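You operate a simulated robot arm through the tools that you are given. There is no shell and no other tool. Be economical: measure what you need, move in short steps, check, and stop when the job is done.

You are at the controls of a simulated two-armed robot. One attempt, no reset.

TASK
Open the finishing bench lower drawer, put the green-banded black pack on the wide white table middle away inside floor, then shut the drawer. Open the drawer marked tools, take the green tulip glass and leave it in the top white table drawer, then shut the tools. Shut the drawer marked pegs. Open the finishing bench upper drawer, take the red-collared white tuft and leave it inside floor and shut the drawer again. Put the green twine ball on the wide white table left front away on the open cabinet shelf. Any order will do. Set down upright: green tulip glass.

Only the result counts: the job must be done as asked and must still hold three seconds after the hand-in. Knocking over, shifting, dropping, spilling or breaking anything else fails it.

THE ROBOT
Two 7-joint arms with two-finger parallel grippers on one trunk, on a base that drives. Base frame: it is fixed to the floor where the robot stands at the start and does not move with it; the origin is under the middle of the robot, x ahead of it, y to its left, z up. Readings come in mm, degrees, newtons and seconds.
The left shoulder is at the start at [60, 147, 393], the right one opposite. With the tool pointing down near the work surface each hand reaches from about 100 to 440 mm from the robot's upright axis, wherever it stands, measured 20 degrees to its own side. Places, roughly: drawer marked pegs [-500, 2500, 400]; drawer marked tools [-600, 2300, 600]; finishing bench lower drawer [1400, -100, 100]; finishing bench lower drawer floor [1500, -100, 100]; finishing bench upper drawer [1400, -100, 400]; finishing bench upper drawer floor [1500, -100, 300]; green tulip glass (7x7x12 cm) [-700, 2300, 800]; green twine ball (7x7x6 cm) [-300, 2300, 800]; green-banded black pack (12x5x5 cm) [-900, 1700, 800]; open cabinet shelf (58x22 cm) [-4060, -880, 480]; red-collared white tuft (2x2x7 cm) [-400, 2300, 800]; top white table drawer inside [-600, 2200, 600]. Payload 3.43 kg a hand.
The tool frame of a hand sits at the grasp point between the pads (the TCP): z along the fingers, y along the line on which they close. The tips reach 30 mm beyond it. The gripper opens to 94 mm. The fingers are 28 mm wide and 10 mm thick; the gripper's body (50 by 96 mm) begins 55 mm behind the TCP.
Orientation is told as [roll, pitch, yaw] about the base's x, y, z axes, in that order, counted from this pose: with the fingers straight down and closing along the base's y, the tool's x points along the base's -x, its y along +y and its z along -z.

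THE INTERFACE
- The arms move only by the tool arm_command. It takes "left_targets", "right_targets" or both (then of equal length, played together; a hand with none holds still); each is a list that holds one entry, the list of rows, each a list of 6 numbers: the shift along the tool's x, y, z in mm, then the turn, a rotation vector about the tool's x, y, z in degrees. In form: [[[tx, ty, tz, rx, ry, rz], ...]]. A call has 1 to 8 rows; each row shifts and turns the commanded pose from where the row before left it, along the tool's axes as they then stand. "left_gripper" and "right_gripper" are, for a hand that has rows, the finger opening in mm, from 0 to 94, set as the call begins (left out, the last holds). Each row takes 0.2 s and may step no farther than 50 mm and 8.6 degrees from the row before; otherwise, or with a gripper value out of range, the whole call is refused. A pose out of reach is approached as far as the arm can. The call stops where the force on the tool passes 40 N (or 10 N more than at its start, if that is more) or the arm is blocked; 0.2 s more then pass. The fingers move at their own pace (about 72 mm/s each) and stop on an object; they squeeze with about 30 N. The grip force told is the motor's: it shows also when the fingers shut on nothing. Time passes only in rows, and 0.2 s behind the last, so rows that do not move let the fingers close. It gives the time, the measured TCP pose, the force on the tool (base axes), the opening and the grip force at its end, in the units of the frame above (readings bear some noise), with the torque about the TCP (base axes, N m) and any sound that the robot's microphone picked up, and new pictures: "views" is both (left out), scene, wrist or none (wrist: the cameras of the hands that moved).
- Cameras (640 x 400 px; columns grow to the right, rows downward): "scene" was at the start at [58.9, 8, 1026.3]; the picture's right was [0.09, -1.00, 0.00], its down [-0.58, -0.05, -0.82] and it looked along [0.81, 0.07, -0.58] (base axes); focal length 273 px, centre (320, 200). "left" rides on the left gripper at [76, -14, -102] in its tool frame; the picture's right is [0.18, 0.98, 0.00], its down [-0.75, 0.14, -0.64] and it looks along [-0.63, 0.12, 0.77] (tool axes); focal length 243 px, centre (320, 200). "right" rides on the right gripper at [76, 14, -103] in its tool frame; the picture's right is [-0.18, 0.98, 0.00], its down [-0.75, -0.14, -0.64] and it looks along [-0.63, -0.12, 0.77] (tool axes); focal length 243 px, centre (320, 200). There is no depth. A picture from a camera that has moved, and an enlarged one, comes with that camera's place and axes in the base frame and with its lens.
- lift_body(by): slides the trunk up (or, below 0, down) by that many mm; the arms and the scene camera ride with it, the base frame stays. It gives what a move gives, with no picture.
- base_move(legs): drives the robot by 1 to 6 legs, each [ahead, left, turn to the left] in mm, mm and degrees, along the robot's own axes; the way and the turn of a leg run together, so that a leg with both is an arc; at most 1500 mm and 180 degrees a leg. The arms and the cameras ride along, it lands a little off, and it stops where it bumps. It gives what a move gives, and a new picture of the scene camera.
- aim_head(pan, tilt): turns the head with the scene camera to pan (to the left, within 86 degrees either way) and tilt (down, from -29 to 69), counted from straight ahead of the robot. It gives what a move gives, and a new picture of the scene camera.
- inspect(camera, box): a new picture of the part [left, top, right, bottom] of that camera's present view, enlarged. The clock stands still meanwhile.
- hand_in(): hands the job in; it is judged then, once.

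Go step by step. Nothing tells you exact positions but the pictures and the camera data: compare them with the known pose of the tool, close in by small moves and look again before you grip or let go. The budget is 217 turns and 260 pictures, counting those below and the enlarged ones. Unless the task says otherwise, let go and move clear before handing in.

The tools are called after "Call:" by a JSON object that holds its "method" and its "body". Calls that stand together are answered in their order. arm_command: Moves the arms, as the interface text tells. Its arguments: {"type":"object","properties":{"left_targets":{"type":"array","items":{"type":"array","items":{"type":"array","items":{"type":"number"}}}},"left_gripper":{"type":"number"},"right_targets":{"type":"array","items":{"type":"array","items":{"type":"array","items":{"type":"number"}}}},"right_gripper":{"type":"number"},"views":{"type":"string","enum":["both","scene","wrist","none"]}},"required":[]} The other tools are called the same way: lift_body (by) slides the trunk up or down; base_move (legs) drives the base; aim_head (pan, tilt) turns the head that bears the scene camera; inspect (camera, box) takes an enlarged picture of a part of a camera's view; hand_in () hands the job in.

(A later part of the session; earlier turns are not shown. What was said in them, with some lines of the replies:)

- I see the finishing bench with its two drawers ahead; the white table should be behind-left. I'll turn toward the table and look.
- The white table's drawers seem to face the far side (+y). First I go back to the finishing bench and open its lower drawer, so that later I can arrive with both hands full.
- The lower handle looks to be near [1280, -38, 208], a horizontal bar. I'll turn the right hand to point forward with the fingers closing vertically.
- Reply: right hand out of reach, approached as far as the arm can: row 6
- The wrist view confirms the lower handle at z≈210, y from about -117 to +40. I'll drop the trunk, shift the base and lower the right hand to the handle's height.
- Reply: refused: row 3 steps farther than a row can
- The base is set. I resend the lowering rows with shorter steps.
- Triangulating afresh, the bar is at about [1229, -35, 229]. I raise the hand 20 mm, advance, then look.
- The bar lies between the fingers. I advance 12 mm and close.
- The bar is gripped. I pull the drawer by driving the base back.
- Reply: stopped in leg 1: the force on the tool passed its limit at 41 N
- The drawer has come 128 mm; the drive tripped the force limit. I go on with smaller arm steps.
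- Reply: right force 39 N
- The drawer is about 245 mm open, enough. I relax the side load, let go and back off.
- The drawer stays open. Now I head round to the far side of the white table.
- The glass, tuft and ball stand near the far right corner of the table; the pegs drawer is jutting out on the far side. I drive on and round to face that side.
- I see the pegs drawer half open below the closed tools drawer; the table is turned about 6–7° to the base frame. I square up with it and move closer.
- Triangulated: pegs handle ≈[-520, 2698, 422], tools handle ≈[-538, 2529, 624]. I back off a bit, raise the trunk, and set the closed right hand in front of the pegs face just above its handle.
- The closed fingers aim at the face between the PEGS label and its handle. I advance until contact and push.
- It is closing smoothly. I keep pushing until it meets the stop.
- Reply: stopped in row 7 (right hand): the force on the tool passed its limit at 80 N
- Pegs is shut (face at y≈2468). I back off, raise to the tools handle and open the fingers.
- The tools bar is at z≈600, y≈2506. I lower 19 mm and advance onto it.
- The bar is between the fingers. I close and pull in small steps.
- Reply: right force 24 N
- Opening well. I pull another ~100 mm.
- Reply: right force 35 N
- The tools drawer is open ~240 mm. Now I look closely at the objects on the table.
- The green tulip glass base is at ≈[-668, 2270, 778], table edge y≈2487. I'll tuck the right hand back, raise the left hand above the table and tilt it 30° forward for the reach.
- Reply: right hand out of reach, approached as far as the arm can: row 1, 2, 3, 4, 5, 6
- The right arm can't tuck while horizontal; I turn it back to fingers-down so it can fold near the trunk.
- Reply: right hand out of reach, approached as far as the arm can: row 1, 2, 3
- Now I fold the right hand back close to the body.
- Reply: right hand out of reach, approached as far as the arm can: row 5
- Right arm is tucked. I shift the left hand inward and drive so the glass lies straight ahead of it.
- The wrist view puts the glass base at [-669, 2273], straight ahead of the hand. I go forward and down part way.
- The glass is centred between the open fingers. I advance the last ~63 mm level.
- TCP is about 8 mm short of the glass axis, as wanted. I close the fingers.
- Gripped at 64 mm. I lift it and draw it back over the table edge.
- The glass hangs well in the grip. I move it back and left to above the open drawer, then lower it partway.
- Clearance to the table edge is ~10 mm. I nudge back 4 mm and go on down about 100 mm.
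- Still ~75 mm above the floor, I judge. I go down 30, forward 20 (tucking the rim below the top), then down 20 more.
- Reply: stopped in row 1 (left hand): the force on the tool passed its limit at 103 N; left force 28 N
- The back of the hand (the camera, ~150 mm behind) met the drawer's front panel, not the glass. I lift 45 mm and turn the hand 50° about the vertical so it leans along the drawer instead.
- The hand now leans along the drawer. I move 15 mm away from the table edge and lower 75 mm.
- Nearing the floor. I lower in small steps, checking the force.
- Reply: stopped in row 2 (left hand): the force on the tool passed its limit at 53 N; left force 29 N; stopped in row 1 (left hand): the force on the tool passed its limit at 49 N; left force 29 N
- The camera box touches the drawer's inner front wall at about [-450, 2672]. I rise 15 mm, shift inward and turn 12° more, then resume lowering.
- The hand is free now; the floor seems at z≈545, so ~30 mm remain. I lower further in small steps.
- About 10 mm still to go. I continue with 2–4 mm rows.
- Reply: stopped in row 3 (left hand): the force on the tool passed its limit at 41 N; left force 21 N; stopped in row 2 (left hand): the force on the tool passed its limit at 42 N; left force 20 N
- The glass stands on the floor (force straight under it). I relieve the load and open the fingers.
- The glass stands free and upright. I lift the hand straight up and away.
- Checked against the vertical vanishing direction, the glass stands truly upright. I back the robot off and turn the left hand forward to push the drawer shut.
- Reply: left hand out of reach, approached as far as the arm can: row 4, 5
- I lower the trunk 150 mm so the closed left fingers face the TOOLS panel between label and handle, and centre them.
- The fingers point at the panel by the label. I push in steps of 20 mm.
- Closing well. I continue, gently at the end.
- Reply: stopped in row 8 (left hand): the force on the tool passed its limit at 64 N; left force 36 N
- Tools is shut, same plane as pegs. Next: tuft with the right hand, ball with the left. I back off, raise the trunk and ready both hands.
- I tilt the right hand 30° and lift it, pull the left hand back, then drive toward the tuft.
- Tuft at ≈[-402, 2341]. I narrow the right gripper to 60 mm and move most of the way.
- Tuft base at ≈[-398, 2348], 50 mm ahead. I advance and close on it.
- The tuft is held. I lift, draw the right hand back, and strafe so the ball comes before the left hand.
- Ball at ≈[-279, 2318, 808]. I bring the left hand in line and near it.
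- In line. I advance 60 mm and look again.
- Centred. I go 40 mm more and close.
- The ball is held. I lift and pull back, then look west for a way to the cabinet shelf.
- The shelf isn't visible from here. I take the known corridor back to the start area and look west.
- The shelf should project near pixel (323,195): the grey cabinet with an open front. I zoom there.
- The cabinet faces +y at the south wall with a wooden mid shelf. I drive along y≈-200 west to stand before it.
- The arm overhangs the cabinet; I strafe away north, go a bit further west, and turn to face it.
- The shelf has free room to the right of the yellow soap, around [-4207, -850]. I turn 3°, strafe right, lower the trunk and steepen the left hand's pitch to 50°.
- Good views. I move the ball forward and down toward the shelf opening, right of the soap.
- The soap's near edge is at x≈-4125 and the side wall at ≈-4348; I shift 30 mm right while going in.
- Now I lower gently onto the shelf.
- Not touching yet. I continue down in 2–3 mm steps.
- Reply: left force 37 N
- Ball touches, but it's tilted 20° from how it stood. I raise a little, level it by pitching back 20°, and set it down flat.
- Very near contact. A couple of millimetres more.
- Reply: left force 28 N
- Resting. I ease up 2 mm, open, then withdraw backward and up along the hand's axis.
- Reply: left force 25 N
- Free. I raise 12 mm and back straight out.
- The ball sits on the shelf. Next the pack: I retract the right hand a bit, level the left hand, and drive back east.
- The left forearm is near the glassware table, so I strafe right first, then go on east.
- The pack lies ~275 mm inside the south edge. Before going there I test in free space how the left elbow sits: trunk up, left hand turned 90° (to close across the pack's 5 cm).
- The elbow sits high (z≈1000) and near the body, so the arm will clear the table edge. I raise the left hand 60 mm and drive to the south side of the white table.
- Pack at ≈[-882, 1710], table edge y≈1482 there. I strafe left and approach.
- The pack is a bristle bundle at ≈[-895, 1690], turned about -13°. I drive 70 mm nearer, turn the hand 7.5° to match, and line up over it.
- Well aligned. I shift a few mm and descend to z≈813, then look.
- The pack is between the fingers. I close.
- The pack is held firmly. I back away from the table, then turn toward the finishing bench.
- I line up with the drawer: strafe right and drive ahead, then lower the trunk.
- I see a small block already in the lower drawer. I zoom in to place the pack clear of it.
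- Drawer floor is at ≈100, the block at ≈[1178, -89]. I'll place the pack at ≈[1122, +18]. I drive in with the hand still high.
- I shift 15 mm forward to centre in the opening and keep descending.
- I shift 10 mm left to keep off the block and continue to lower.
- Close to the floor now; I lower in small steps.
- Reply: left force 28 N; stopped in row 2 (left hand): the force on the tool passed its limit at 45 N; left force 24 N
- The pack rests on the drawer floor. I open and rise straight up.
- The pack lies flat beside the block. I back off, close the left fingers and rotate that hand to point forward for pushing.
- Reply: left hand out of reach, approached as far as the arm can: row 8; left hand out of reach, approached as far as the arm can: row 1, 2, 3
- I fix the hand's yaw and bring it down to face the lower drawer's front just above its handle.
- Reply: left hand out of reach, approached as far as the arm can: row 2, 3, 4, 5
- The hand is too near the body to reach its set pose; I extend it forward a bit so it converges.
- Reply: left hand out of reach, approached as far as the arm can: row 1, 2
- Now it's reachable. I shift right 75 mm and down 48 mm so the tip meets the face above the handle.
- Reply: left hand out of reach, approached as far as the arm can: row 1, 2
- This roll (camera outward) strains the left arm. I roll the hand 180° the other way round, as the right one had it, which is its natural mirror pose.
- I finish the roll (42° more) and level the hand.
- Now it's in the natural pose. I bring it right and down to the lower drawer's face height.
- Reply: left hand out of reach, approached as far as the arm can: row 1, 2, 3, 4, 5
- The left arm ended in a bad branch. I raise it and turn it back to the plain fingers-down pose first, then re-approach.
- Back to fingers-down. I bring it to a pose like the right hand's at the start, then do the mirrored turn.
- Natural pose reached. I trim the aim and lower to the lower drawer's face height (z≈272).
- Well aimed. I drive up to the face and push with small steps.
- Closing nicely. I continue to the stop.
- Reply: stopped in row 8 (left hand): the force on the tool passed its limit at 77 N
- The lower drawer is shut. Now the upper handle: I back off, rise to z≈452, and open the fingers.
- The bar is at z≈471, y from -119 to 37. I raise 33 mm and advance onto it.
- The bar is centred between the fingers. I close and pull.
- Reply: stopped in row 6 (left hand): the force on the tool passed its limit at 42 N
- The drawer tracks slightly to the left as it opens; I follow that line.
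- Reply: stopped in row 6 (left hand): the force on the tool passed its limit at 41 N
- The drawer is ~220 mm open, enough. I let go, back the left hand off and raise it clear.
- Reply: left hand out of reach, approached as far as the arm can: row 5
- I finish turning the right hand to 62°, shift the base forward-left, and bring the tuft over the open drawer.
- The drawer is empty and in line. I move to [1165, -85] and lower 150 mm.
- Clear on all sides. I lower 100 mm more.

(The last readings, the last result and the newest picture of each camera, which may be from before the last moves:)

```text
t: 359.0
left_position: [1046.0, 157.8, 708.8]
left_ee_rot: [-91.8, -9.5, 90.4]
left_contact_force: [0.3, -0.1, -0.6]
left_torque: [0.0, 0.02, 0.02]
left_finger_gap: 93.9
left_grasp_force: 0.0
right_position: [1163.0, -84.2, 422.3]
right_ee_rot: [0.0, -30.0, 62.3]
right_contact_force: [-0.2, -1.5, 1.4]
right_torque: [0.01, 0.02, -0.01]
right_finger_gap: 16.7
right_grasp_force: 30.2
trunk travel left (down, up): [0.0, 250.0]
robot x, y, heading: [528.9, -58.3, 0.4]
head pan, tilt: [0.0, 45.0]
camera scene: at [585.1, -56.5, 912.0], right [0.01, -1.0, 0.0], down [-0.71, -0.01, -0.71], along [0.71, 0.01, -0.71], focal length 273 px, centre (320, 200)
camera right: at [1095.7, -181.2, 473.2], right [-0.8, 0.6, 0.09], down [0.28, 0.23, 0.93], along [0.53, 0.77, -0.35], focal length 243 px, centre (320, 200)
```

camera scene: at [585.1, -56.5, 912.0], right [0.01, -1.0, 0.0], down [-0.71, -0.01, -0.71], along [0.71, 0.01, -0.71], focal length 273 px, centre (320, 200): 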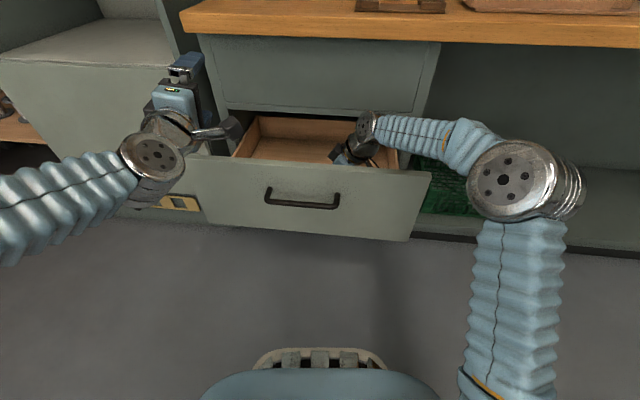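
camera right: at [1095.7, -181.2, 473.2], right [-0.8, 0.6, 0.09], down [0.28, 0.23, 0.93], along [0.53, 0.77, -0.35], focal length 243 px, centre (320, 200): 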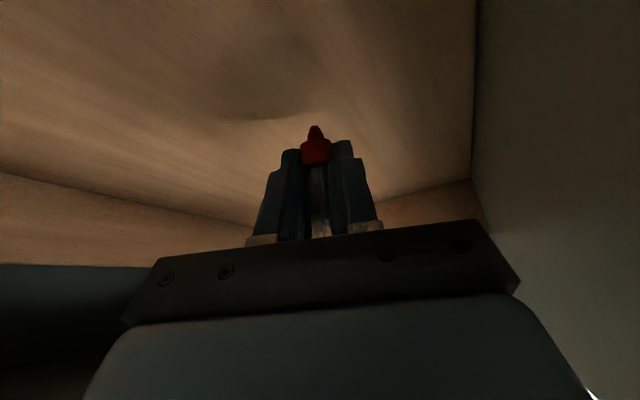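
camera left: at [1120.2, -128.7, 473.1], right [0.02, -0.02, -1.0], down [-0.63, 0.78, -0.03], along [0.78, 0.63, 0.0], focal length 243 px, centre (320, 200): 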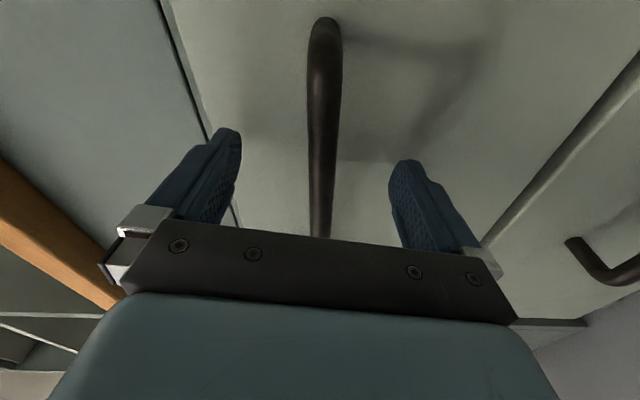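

Near the floor. I continue down in small steps.

Call:
{"method": "arm_command", "body": {"right_targets": [[[5, 0, 8.7, 0, 0, 0], [5, 0, 8.7, 0, 0, 0], [2.5, 0, 4.3, 0, 0, 0], [0, 0, 0, 0, 0, 0]]], "views": "none"}}

Call:
{"method": "arm_command", "body": {"right_targets": [[[2.5, 0, 4.3, 0, 0, 0], [2.5, 0, 4.3, 0, 0, 0], [2.5, 0, 4.3, 0, 0, 0], [0, 0, 0, 0, 0, 0]]], "views": "wrist"}}

```text
t: 360.0
left_position: [1045.6, 158.8, 707.9]
left_ee_rot: [-91.7, -9.5, 90.6]
left_contact_force: [-0.1, -0.8, 0.6]
left_torque: [-0.01, -0.01, 0.01]
left_finger_gap: 93.9
left_grasp_force: 0.0
right_position: [1161.7, -85.0, 396.6]
right_ee_rot: [0.0, -30.1, 62.3]
right_contact_force: [0.0, 0.4, 0.2]
right_torque: [0.0, 0.02, -0.01]
right_finger_gap: 16.7
right_grasp_force: 30.7
trunk travel left (down, up): [0.0, 250.0]
robot x, y, heading: [527.5, -55.7, 0.3]
head pan, tilt: [0.0, 45.0]
```

```text
t: 361.0
left_position: [1045.6, 159.9, 708.4]
left_ee_rot: [-91.6, -9.5, 90.4]
left_contact_force: [-0.2, -0.2, 0.0]
left_torque: [0.01, -0.01, 0.01]
left_finger_gap: 94.0
left_grasp_force: 0.0
right_position: [1162.9, -84.5, 380.7]
right_ee_rot: [0.1, -30.1, 62.4]
right_contact_force: [-0.2, 0.2, -0.4]
right_torque: [0.01, 0.04, 0.01]
right_finger_gap: 16.8
right_grasp_force: 29.8
trunk travel left (down, up): [0.0, 250.0]
robot x, y, heading: [533.7, -56.5, 0.6]
head pan, tilt: [0.0, 45.0]
camera right: at [1095.0, -181.4, 431.5], right [-0.8, 0.59, 0.09], down [0.28, 0.23, 0.93], along [0.53, 0.77, -0.35], focal length 243 px, centre (320, 200)
```

right: 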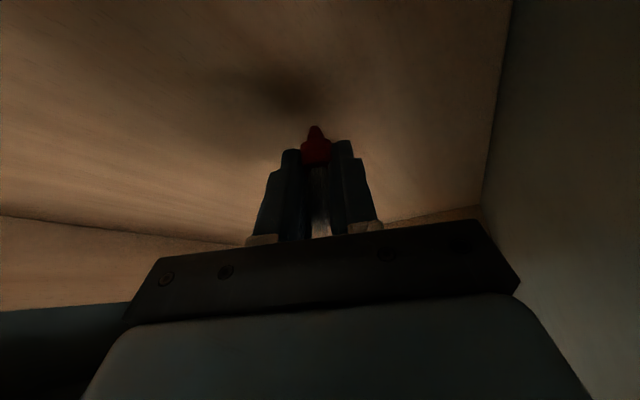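

Call:
{"method": "arm_command", "body": {"right_targets": [[[1.5, 0, 2.6, 0, 0, 0], [1.5, 0, 2.6, 0, 0, 0], [1.5, 0, 2.6, 0, 0, 0], [0, 0, 0, 0, 0, 0]]], "views": "none"}}

Call:
{"method": "arm_command", "body": {"right_targets": [[[1.5, 0, 2.6, 0, 0, 0], [1.5, 0, 2.6, 0, 0, 0], [1.5, 0, 2.6, 0, 0, 0], [0, 0, 0, 0, 0, 0]]], "views": "wrist"}}

```text
t: 362.0
left_position: [1045.1, 159.3, 709.6]
left_ee_rot: [-91.7, -9.6, 90.5]
left_contact_force: [-1.0, 0.2, 0.6]
left_torque: [0.02, -0.04, 0.02]
left_finger_gap: 94.1
left_grasp_force: 0.1
right_position: [1163.7, -85.6, 374.8]
right_ee_rot: [-0.2, -30.4, 62.5]
right_contact_force: [1.8, -2.9, 28.2]
right_torque: [-0.01, -0.11, -0.06]
right_finger_gap: 17.1
right_grasp_force: 29.9
trunk travel left (down, up): [0.0, 250.0]
robot x, y, heading: [534.5, -56.0, 0.5]
head pan, tilt: [0.0, 45.0]
```

```text
t: 363.0
left_position: [1043.4, 159.5, 711.5]
left_ee_rot: [-91.9, -9.5, 90.5]
left_contact_force: [0.1, -0.7, -0.2]
left_torque: [-0.01, 0.02, 0.01]
left_finger_gap: 94.3
left_grasp_force: 0.2
right_position: [1164.4, -85.2, 369.4]
right_ee_rot: [-0.5, -30.4, 62.7]
right_contact_force: [-3.7, 2.4, 6.8]
right_torque: [0.04, 0.08, 0.03]
right_finger_gap: 16.9
right_grasp_force: 29.8
trunk travel left (down, up): [0.0, 250.0]
robot x, y, heading: [532.1, -58.3, 0.4]
head pan, tilt: [0.0, 45.0]
camera right: at [1095.6, -181.1, 419.5], right [-0.8, 0.6, 0.09], down [0.27, 0.23, 0.94], along [0.54, 0.77, -0.34], focal length 243 px, centre (320, 200)
```

right: 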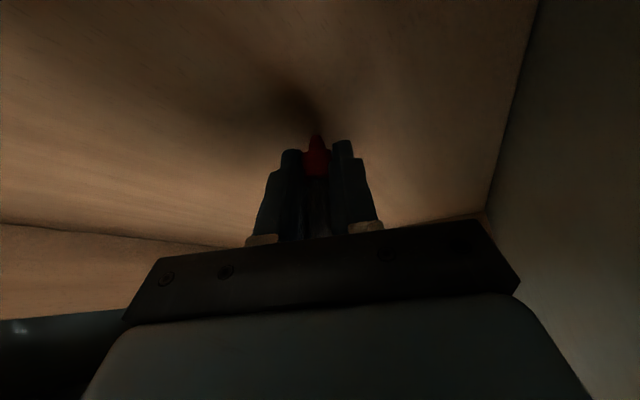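

The tuft's foot is on the floor. I open gently, then rise.

Call:
{"method": "arm_command", "body": {"right_targets": [[[0, 0, 0, 0, 0, 0], [0, 0, 0, 0, 0, 0], [0, 0, 0, 0, 0, 0]]], "right_gripper": 60, "views": "wrist"}}

Call:
{"method": "arm_command", "body": {"right_targets": [[[-10, 0, -17.3, 0, 0, 0], [-17.5, 0, -30, 0, 0, 0], [-22, 0, -38, 0, 0, 0], [-22, 0, -38, 0, 0, 0], [-22, 0, -38, 0, 0, 0], [-22, 0, -38, 0, 0, 0], [-22, 0, -38, 0, 0, 0]]], "views": "both"}}

```text
t: 363.3
left_position: [1044.4, 159.6, 708.4]
left_ee_rot: [-91.7, -9.5, 90.4]
left_contact_force: [-0.5, -1.0, 0.4]
left_torque: [0.0, -0.03, -0.01]
left_finger_gap: 94.0
left_grasp_force: 0.0
right_position: [1167.2, -88.3, 368.2]
right_ee_rot: [-0.9, -30.8, 62.3]
right_contact_force: [2.3, -13.5, 27.5]
right_torque: [0.22, 0.62, 0.29]
right_finger_gap: 50.4
right_grasp_force: 0.0
trunk travel left (down, up): [0.0, 250.0]
robot x, y, heading: [532.9, -57.5, 0.7]
head pan, tilt: [0.0, 45.0]
stopped in row 1 (right hand): the force on the tool passed its limit at 63 N (the readings are from after the stop); the commanded pose is now the measured one
camera right: at [1098.4, -184.8, 418.4], right [-0.79, 0.6, 0.08], down [0.26, 0.22, 0.94], along [0.55, 0.77, -0.33], focal length 243 px, centre (320, 200)
```

right: 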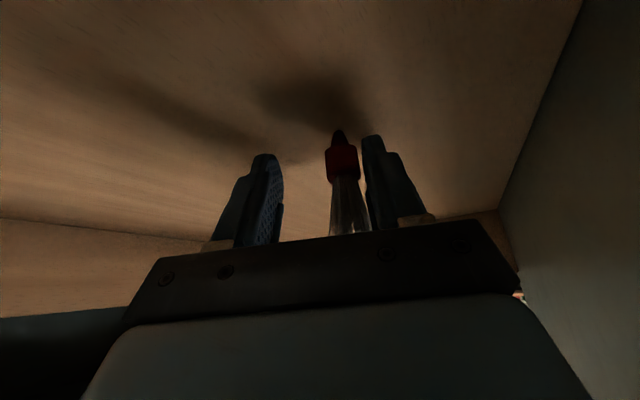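

```text
t: 364.9
left_position: [1044.8, 158.6, 708.4]
left_ee_rot: [-91.7, -9.6, 90.4]
left_contact_force: [0.6, 0.1, 0.1]
left_torque: [0.02, -0.03, 0.05]
left_finger_gap: 94.3
left_grasp_force: 0.1
right_position: [1164.2, -87.5, 640.1]
right_ee_rot: [-0.4, -30.4, 62.5]
right_contact_force: [-0.3, -0.6, -0.5]
right_torque: [0.01, 0.0, 0.02]
right_finger_gap: 60.0
right_grasp_force: 0.0
trunk travel left (down, up): [0.0, 250.0]
robot x, y, heading: [531.7, -53.7, 0.5]
head pan, tilt: [0.0, 45.0]
camera scene: at [585.3, -56.6, 912.0], right [0.01, -1.0, 0.0], down [-0.71, -0.01, -0.71], along [0.71, 0.01, -0.71], focal length 273 px, centre (320, 200)
camera right: at [1095.5, -184.0, 690.0], right [-0.8, 0.6, 0.09], down [0.27, 0.22, 0.94], along [0.54, 0.77, -0.34], focal length 243 px, centre (320, 200)
```

scene: 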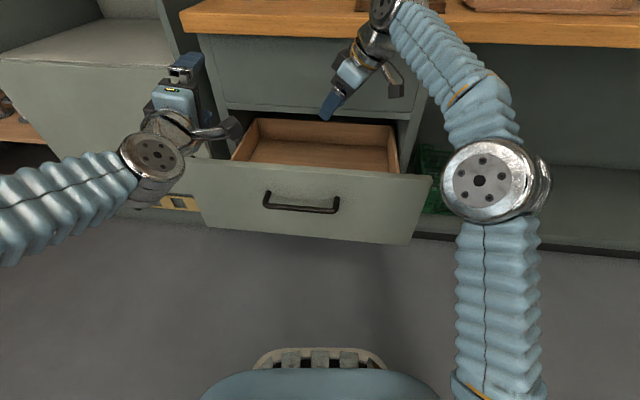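
right: 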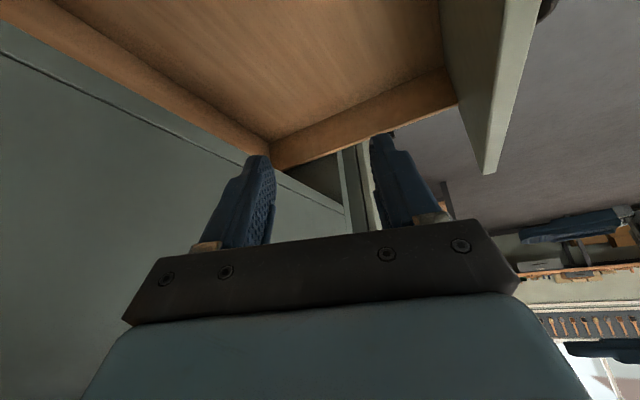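

The tuft isn't in view from here. I back off and raise the trunk to look into the drawer.

Call:
{"method": "base_move", "body": {"legs": [[-200, 0, 0]]}}

Call:
{"method": "lift_body", "body": {"by": 250}}

Call:
{"method": "inspect", "body": {"camera": "scene", "box": [200, 120, 440, 270]}}

```text
t: 366.5
left_position: [839.7, 158.6, 707.2]
left_ee_rot: [-91.7, -9.4, 90.6]
left_contact_force: [0.0, 0.0, -0.8]
left_torque: [0.02, -0.04, -0.01]
left_finger_gap: 93.9
left_grasp_force: 0.1
right_position: [958.2, -87.6, 640.7]
right_ee_rot: [-0.4, -30.6, 62.6]
right_contact_force: [1.1, 0.1, 1.1]
right_torque: [0.01, 0.02, 0.0]
right_finger_gap: 60.0
right_grasp_force: 0.0
trunk travel left (down, up): [0.0, 250.0]
robot x, y, heading: [326.5, -60.0, 0.5]
head pan, tilt: [0.0, 45.0]
camera scene: at [379.5, -58.3, 912.0], right [0.01, -1.0, 0.0], down [-0.71, -0.01, -0.71], along [0.71, 0.01, -0.71], focal length 273 px, centre (320, 200)
```

scene: 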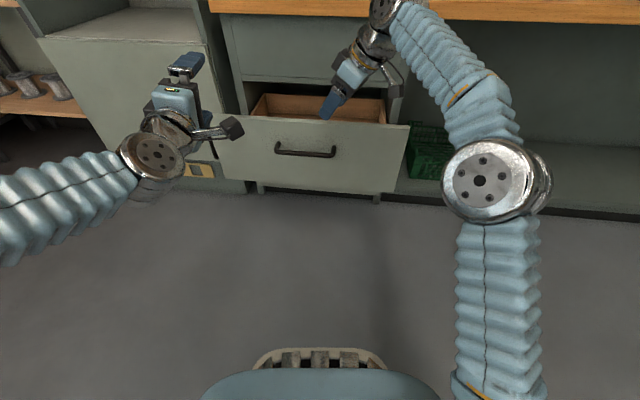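

```text
t: 369.1
left_position: [839.3, 158.5, 958.3]
left_ee_rot: [-91.7, -9.6, 90.5]
left_contact_force: [-0.3, -0.3, 0.1]
left_torque: [0.0, -0.02, 0.0]
left_finger_gap: 93.9
left_grasp_force: 0.1
right_position: [959.1, -87.8, 889.5]
right_ee_rot: [-0.3, -30.4, 62.5]
right_contact_force: [0.5, 0.2, -1.0]
right_torque: [0.0, 0.0, 0.0]
right_finger_gap: 60.2
right_grasp_force: 0.1
trunk travel left (down, up): [-250.0, 0.0]
robot x, y, heading: [327.0, -59.9, 0.6]
head pan, tilt: [0.0, 45.0]
```

```text
2.67 times, centred on (320, 195) of scene
camera zoom: at [379.6, -58.3, 1162.0], right [0.01, -1.0, 0.0], down [-0.71, -0.01, -0.71], along [0.71, 0.01, -0.71], focal length 728 px, centre (320, 213)
```

zoom: 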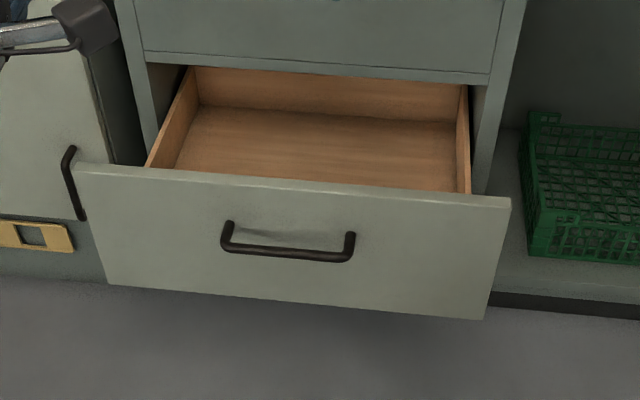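

The front panel hides the floor from this angle, but the last wrist image showed the tuft standing free inside. I retract the right hand, then ready the left fist to push the upper drawer shut.

Call:
{"method": "arm_command", "body": {"right_targets": [[[28, 31, -16.3, 0, 0, 0], [28, 31, -16.3, 0, 0, 0], [28, 31, -16.3, 0, 0, 0], [28, 31, -16.3, 0, 0, 0], [28, 31, -16.3, 0, 0, 0], [28, 31, -16.3, 0, 0, 0], [28, 31, -16.3, 0, 0, 0]]], "views": "none"}}

Call:
{"method": "lift_body", "body": {"by": -250}}

Call:
{"method": "arm_command", "body": {"left_targets": [[[15, 45, 0, 0, 0, 0], [15, 45, 0, 0, 0, 0], [15, 45, 0, 0, 0, 0], [15, 45, 0, 0, 0, 0]]], "left_gripper": 0, "views": "none"}}

Call:
{"method": "base_move", "body": {"legs": [[0, -125, 0]]}}

```text
t: 370.7
left_position: [839.6, 158.7, 957.9]
left_ee_rot: [-91.6, -9.5, 90.7]
left_contact_force: [0.0, 0.0, 0.3]
left_torque: [0.01, -0.03, -0.02]
left_finger_gap: 93.8
left_grasp_force: 0.1
right_position: [661.7, -188.7, 888.7]
right_ee_rot: [-0.4, -30.5, 62.6]
right_contact_force: [0.3, 0.8, 0.0]
right_torque: [0.01, 0.06, 0.03]
right_finger_gap: 60.3
right_grasp_force: 0.1
trunk travel left (down, up): [-250.0, 0.0]
robot x, y, heading: [327.6, -58.7, 0.4]
head pan, tilt: [0.0, 45.0]
```

```text
t: 373.3
left_position: [839.1, 158.5, 707.7]
left_ee_rot: [-91.6, -9.5, 90.6]
left_contact_force: [0.1, -0.4, 0.4]
left_torque: [0.02, 0.03, 0.01]
left_finger_gap: 93.9
left_grasp_force: 0.1
right_position: [661.4, -189.3, 640.5]
right_ee_rot: [-0.4, -30.6, 62.5]
right_contact_force: [0.2, 0.0, -0.7]
right_torque: [-0.01, 0.01, 0.04]
right_finger_gap: 59.8
right_grasp_force: 0.1
trunk travel left (down, up): [0.0, 250.0]
robot x, y, heading: [328.3, -60.7, 0.5]
head pan, tilt: [0.0, 45.0]
```

```text
t: 374.3
left_position: [844.1, 128.0, 521.4]
left_ee_rot: [-91.9, -9.6, 90.6]
left_contact_force: [0.0, -0.1, 0.4]
left_torque: [0.03, 0.03, -0.03]
left_finger_gap: 0.0
left_grasp_force: 29.8
right_position: [661.0, -189.2, 640.0]
right_ee_rot: [-0.4, -30.5, 62.6]
right_contact_force: [0.1, 0.2, 0.2]
right_torque: [0.01, -0.03, -0.02]
right_finger_gap: 60.0
right_grasp_force: 0.1
trunk travel left (down, up): [0.0, 250.0]
robot x, y, heading: [325.5, -56.0, 0.5]
head pan, tilt: [0.0, 45.0]
```

```text
t: 375.5
left_position: [844.5, 2.9, 521.7]
left_ee_rot: [-91.7, -9.5, 90.7]
left_contact_force: [-0.6, 1.0, -0.1]
left_torque: [0.0, -0.02, 0.01]
left_finger_gap: 0.0
left_grasp_force: 29.9
right_position: [663.9, -313.9, 640.3]
right_ee_rot: [-0.5, -30.5, 62.7]
right_contact_force: [-0.2, -0.3, 0.7]
right_torque: [0.01, 0.0, -0.01]
right_finger_gap: 59.9
right_grasp_force: 0.0
trunk travel left (down, up): [0.0, 250.0]
robot x, y, heading: [328.7, -182.9, 0.8]
head pan, tilt: [0.0, 45.0]
camera scene: at [380.8, -184.4, 912.0], right [0.01, -1.0, 0.0], down [-0.71, -0.01, -0.71], along [0.71, 0.01, -0.71], focal length 273 px, centre (320, 200)
```

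scene: 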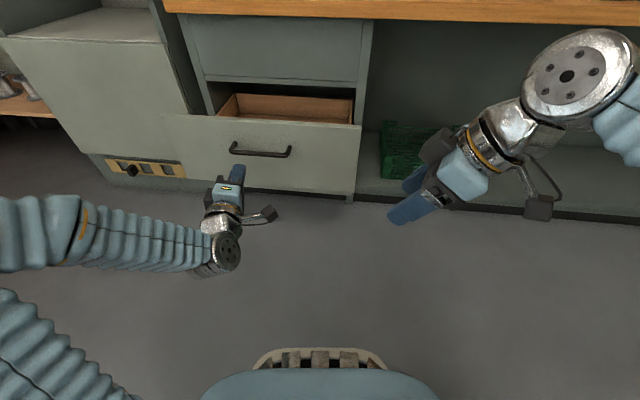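

Aimed above the upper handle. I drive 150 mm nearer and push in steps.

Call:
{"method": "base_move", "body": {"legs": [[150, -20, 0]]}}

Call:
{"method": "arm_command", "body": {"left_targets": [[[0, 0, 20, 0, 0, 0], [0, 0, 20, 0, 0, 0], [0, 0, 20, 0, 0, 0], [0, 0, 20, 0, 0, 0], [0, 0, 20, 0, 0, 0], [0, 0, 20, 0, 0, 0], [0, 0, 20, 0, 0, 0], [0, 0, 20, 0, 0, 0]]], "views": "scene"}}

```text
t: 376.9
left_position: [995.8, -14.1, 520.4]
left_ee_rot: [-91.7, -9.5, 90.8]
left_contact_force: [0.6, 0.3, 1.0]
left_torque: [0.0, 0.0, 0.0]
left_finger_gap: 0.1
left_grasp_force: 30.1
right_position: [813.6, -332.6, 640.2]
right_ee_rot: [-0.5, -30.4, 62.6]
right_contact_force: [-0.1, 0.1, 0.2]
right_torque: [0.03, 0.03, 0.04]
right_finger_gap: 60.0
right_grasp_force: 0.1
trunk travel left (down, up): [0.0, 250.0]
robot x, y, heading: [480.7, -203.7, 0.7]
head pan, tilt: [0.0, 45.0]
camera scene: at [531.5, -202.5, 912.0], right [0.01, -1.0, 0.0], down [-0.71, -0.01, -0.71], along [0.71, 0.01, -0.71], focal length 273 px, centre (320, 200)
```

scene: 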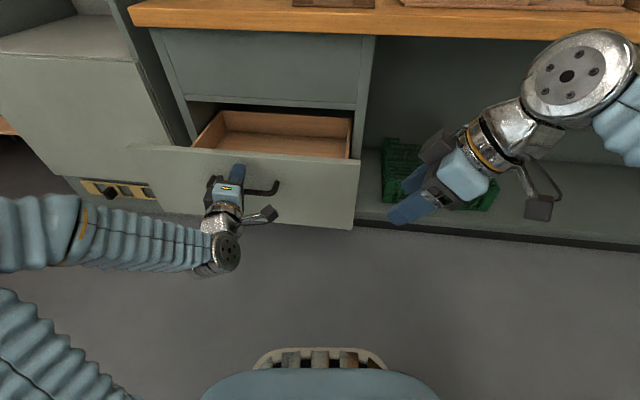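

```text
t: 378.7
left_position: [1156.1, -12.3, 526.6]
left_ee_rot: [-91.7, -9.5, 90.8]
left_contact_force: [-1.3, 0.4, -1.0]
left_torque: [0.02, 0.05, -0.02]
left_finger_gap: 0.0
left_grasp_force: 29.7
right_position: [813.7, -332.8, 639.5]
right_ee_rot: [-0.4, -30.6, 62.8]
right_contact_force: [-0.3, -0.3, -0.2]
right_torque: [-0.04, 0.03, -0.02]
right_finger_gap: 59.9
right_grasp_force: 0.1
trunk travel left (down, up): [0.0, 250.0]
robot x, y, heading: [478.9, -199.4, 0.8]
head pan, tilt: [0.0, 45.0]
camera scene: at [531.5, -202.4, 912.0], right [0.01, -1.0, 0.0], down [-0.71, -0.01, -0.71], along [0.71, 0.01, -0.71], focal length 273 px, centre (320, 200)
```

scene: 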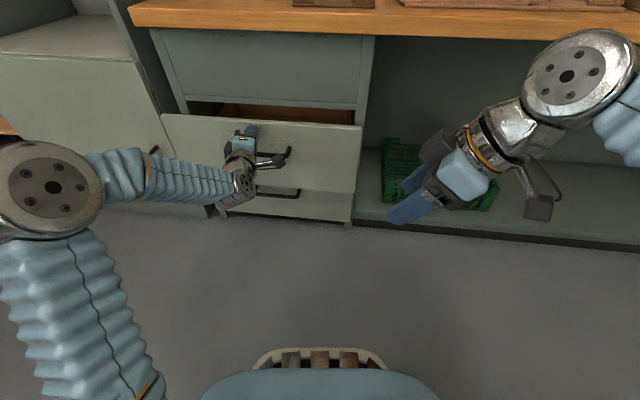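

It's closing. I go on to the stop.

Call:
{"method": "arm_command", "body": {"left_targets": [[[0, 1, 20, 0, 0, 0], [0, 1, 20, 0, 0, 0], [0, 1, 15, 0, 0, 0], [0, 0, 12, 0, 0, 0], [0, 0, 10, 0, 0, 0], [0, 0, 10, 0, 0, 0], [0, 0, 10, 0, 0, 0], [0, 0, 10, 0, 0, 0]]], "views": "scene"}}

```text
t: 380.2
left_position: [1241.5, -10.6, 525.8]
left_ee_rot: [-91.6, -9.7, 90.6]
left_contact_force: [-22.7, 1.5, 4.3]
left_torque: [-0.12, -0.04, -0.23]
left_finger_gap: 0.1
left_grasp_force: 30.0
right_position: [812.9, -331.4, 639.9]
right_ee_rot: [-0.3, -30.5, 62.8]
right_contact_force: [0.7, -0.3, 0.6]
right_torque: [0.02, 0.0, 0.02]
right_finger_gap: 59.9
right_grasp_force: 0.1
trunk travel left (down, up): [0.0, 250.0]
robot x, y, heading: [475.6, -201.5, 0.8]
head pan, tilt: [0.0, 45.0]
stopped in row 7 (left hand): the force on the tool passed its limit at 74 N (the readings are from after the stop); the commanded pose is now the measured one
camera scene: at [530.1, -202.4, 912.2], right [0.01, -1.0, 0.0], down [-0.71, -0.01, -0.71], along [0.71, 0.01, -0.71], focal length 273 px, centre (320, 200)
```

scene: 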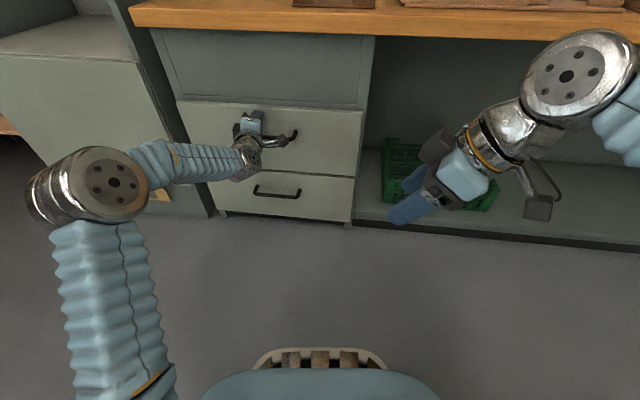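

Both bench drawers are shut. I withdraw the left hand straight back and move clear.

Call:
{"method": "arm_command", "body": {"left_targets": [[[0, 0, -40, 0, 0, 0], [0, 0, -45, 0, 0, 0], [0, 0, -45, 0, 0, 0]]], "views": "none"}}

Call:
{"method": "base_move", "body": {"legs": [[-350, 0, 0]]}}

```text
t: 381.0
left_position: [1113.3, -11.6, 521.3]
left_ee_rot: [-91.4, -9.5, 90.7]
left_contact_force: [-0.1, 1.1, -0.1]
left_torque: [0.04, -0.02, 0.03]
left_finger_gap: 0.0
left_grasp_force: 29.9
right_position: [814.5, -331.1, 640.2]
right_ee_rot: [-0.4, -30.5, 62.7]
right_contact_force: [-0.5, -1.0, -0.2]
right_torque: [0.01, 0.01, -0.02]
right_finger_gap: 60.0
right_grasp_force: 0.1
trunk travel left (down, up): [0.0, 250.0]
robot x, y, heading: [483.5, -204.3, 0.6]
head pan, tilt: [0.0, 45.0]
```

```text
t: 383.3
left_position: [761.1, -16.9, 523.1]
left_ee_rot: [-91.4, -9.5, 90.7]
left_contact_force: [-0.5, -0.3, -0.4]
left_torque: [-0.02, -0.01, -0.01]
left_finger_gap: 0.1
left_grasp_force: 30.0
right_position: [460.3, -337.2, 639.9]
right_ee_rot: [-0.4, -30.5, 62.7]
right_contact_force: [0.2, 0.4, 0.3]
right_torque: [0.05, -0.01, -0.04]
right_finger_gap: 60.1
right_grasp_force: 0.0
trunk travel left (down, up): [0.0, 250.0]
robot x, y, heading: [128.2, -210.2, 0.6]
head pan, tilt: [0.0, 45.0]
camera scene: at [177.6, -207.1, 912.0], right [0.01, -1.0, 0.0], down [-0.71, -0.01, -0.71], along [0.71, 0.01, -0.71], focal length 273 px, centre (320, 200)
```

scene: 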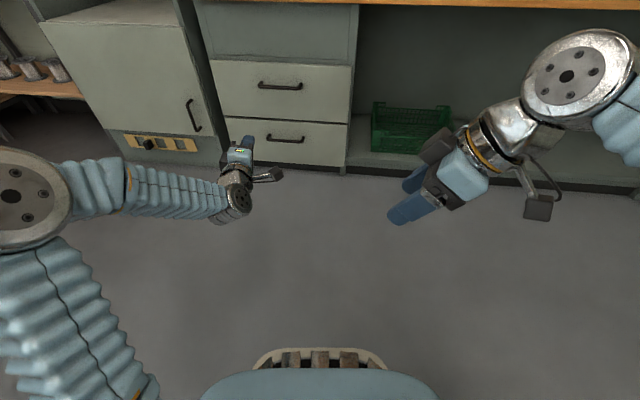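

Both finishing-bench drawers are shut flush, the hands are empty and clear, and the table and shelf work is finished, so I hand in.

Call:
{"method": "hand_in", "body": {}}

```text
The job is handed in.
```

I finished every part of the task and handed it in; the result of the judging was not reported back to me.

- **Black pack:** lying flat on the lower finishing-bench drawer floor, clear of a small block that was already there; drawer shut.
- **Tulip glass:** upright on the tools drawer floor when I checked it; I then shut the drawer gently but did not see the glass again.
- **Pegs drawer:** shut.
- **White tuft:** in the upper finishing-bench drawer. It was standing free as I let go, but the front panel hid it afterwards, so I did not confirm how it came to rest; drawer shut.
- **Twine ball:** on the open cabinet shelf.

While I lowered the glass, the hand bumped the open tools drawer twice. The glass settled slightly in the grip but was not dropped. I noticed nothing else knocked or shifted.
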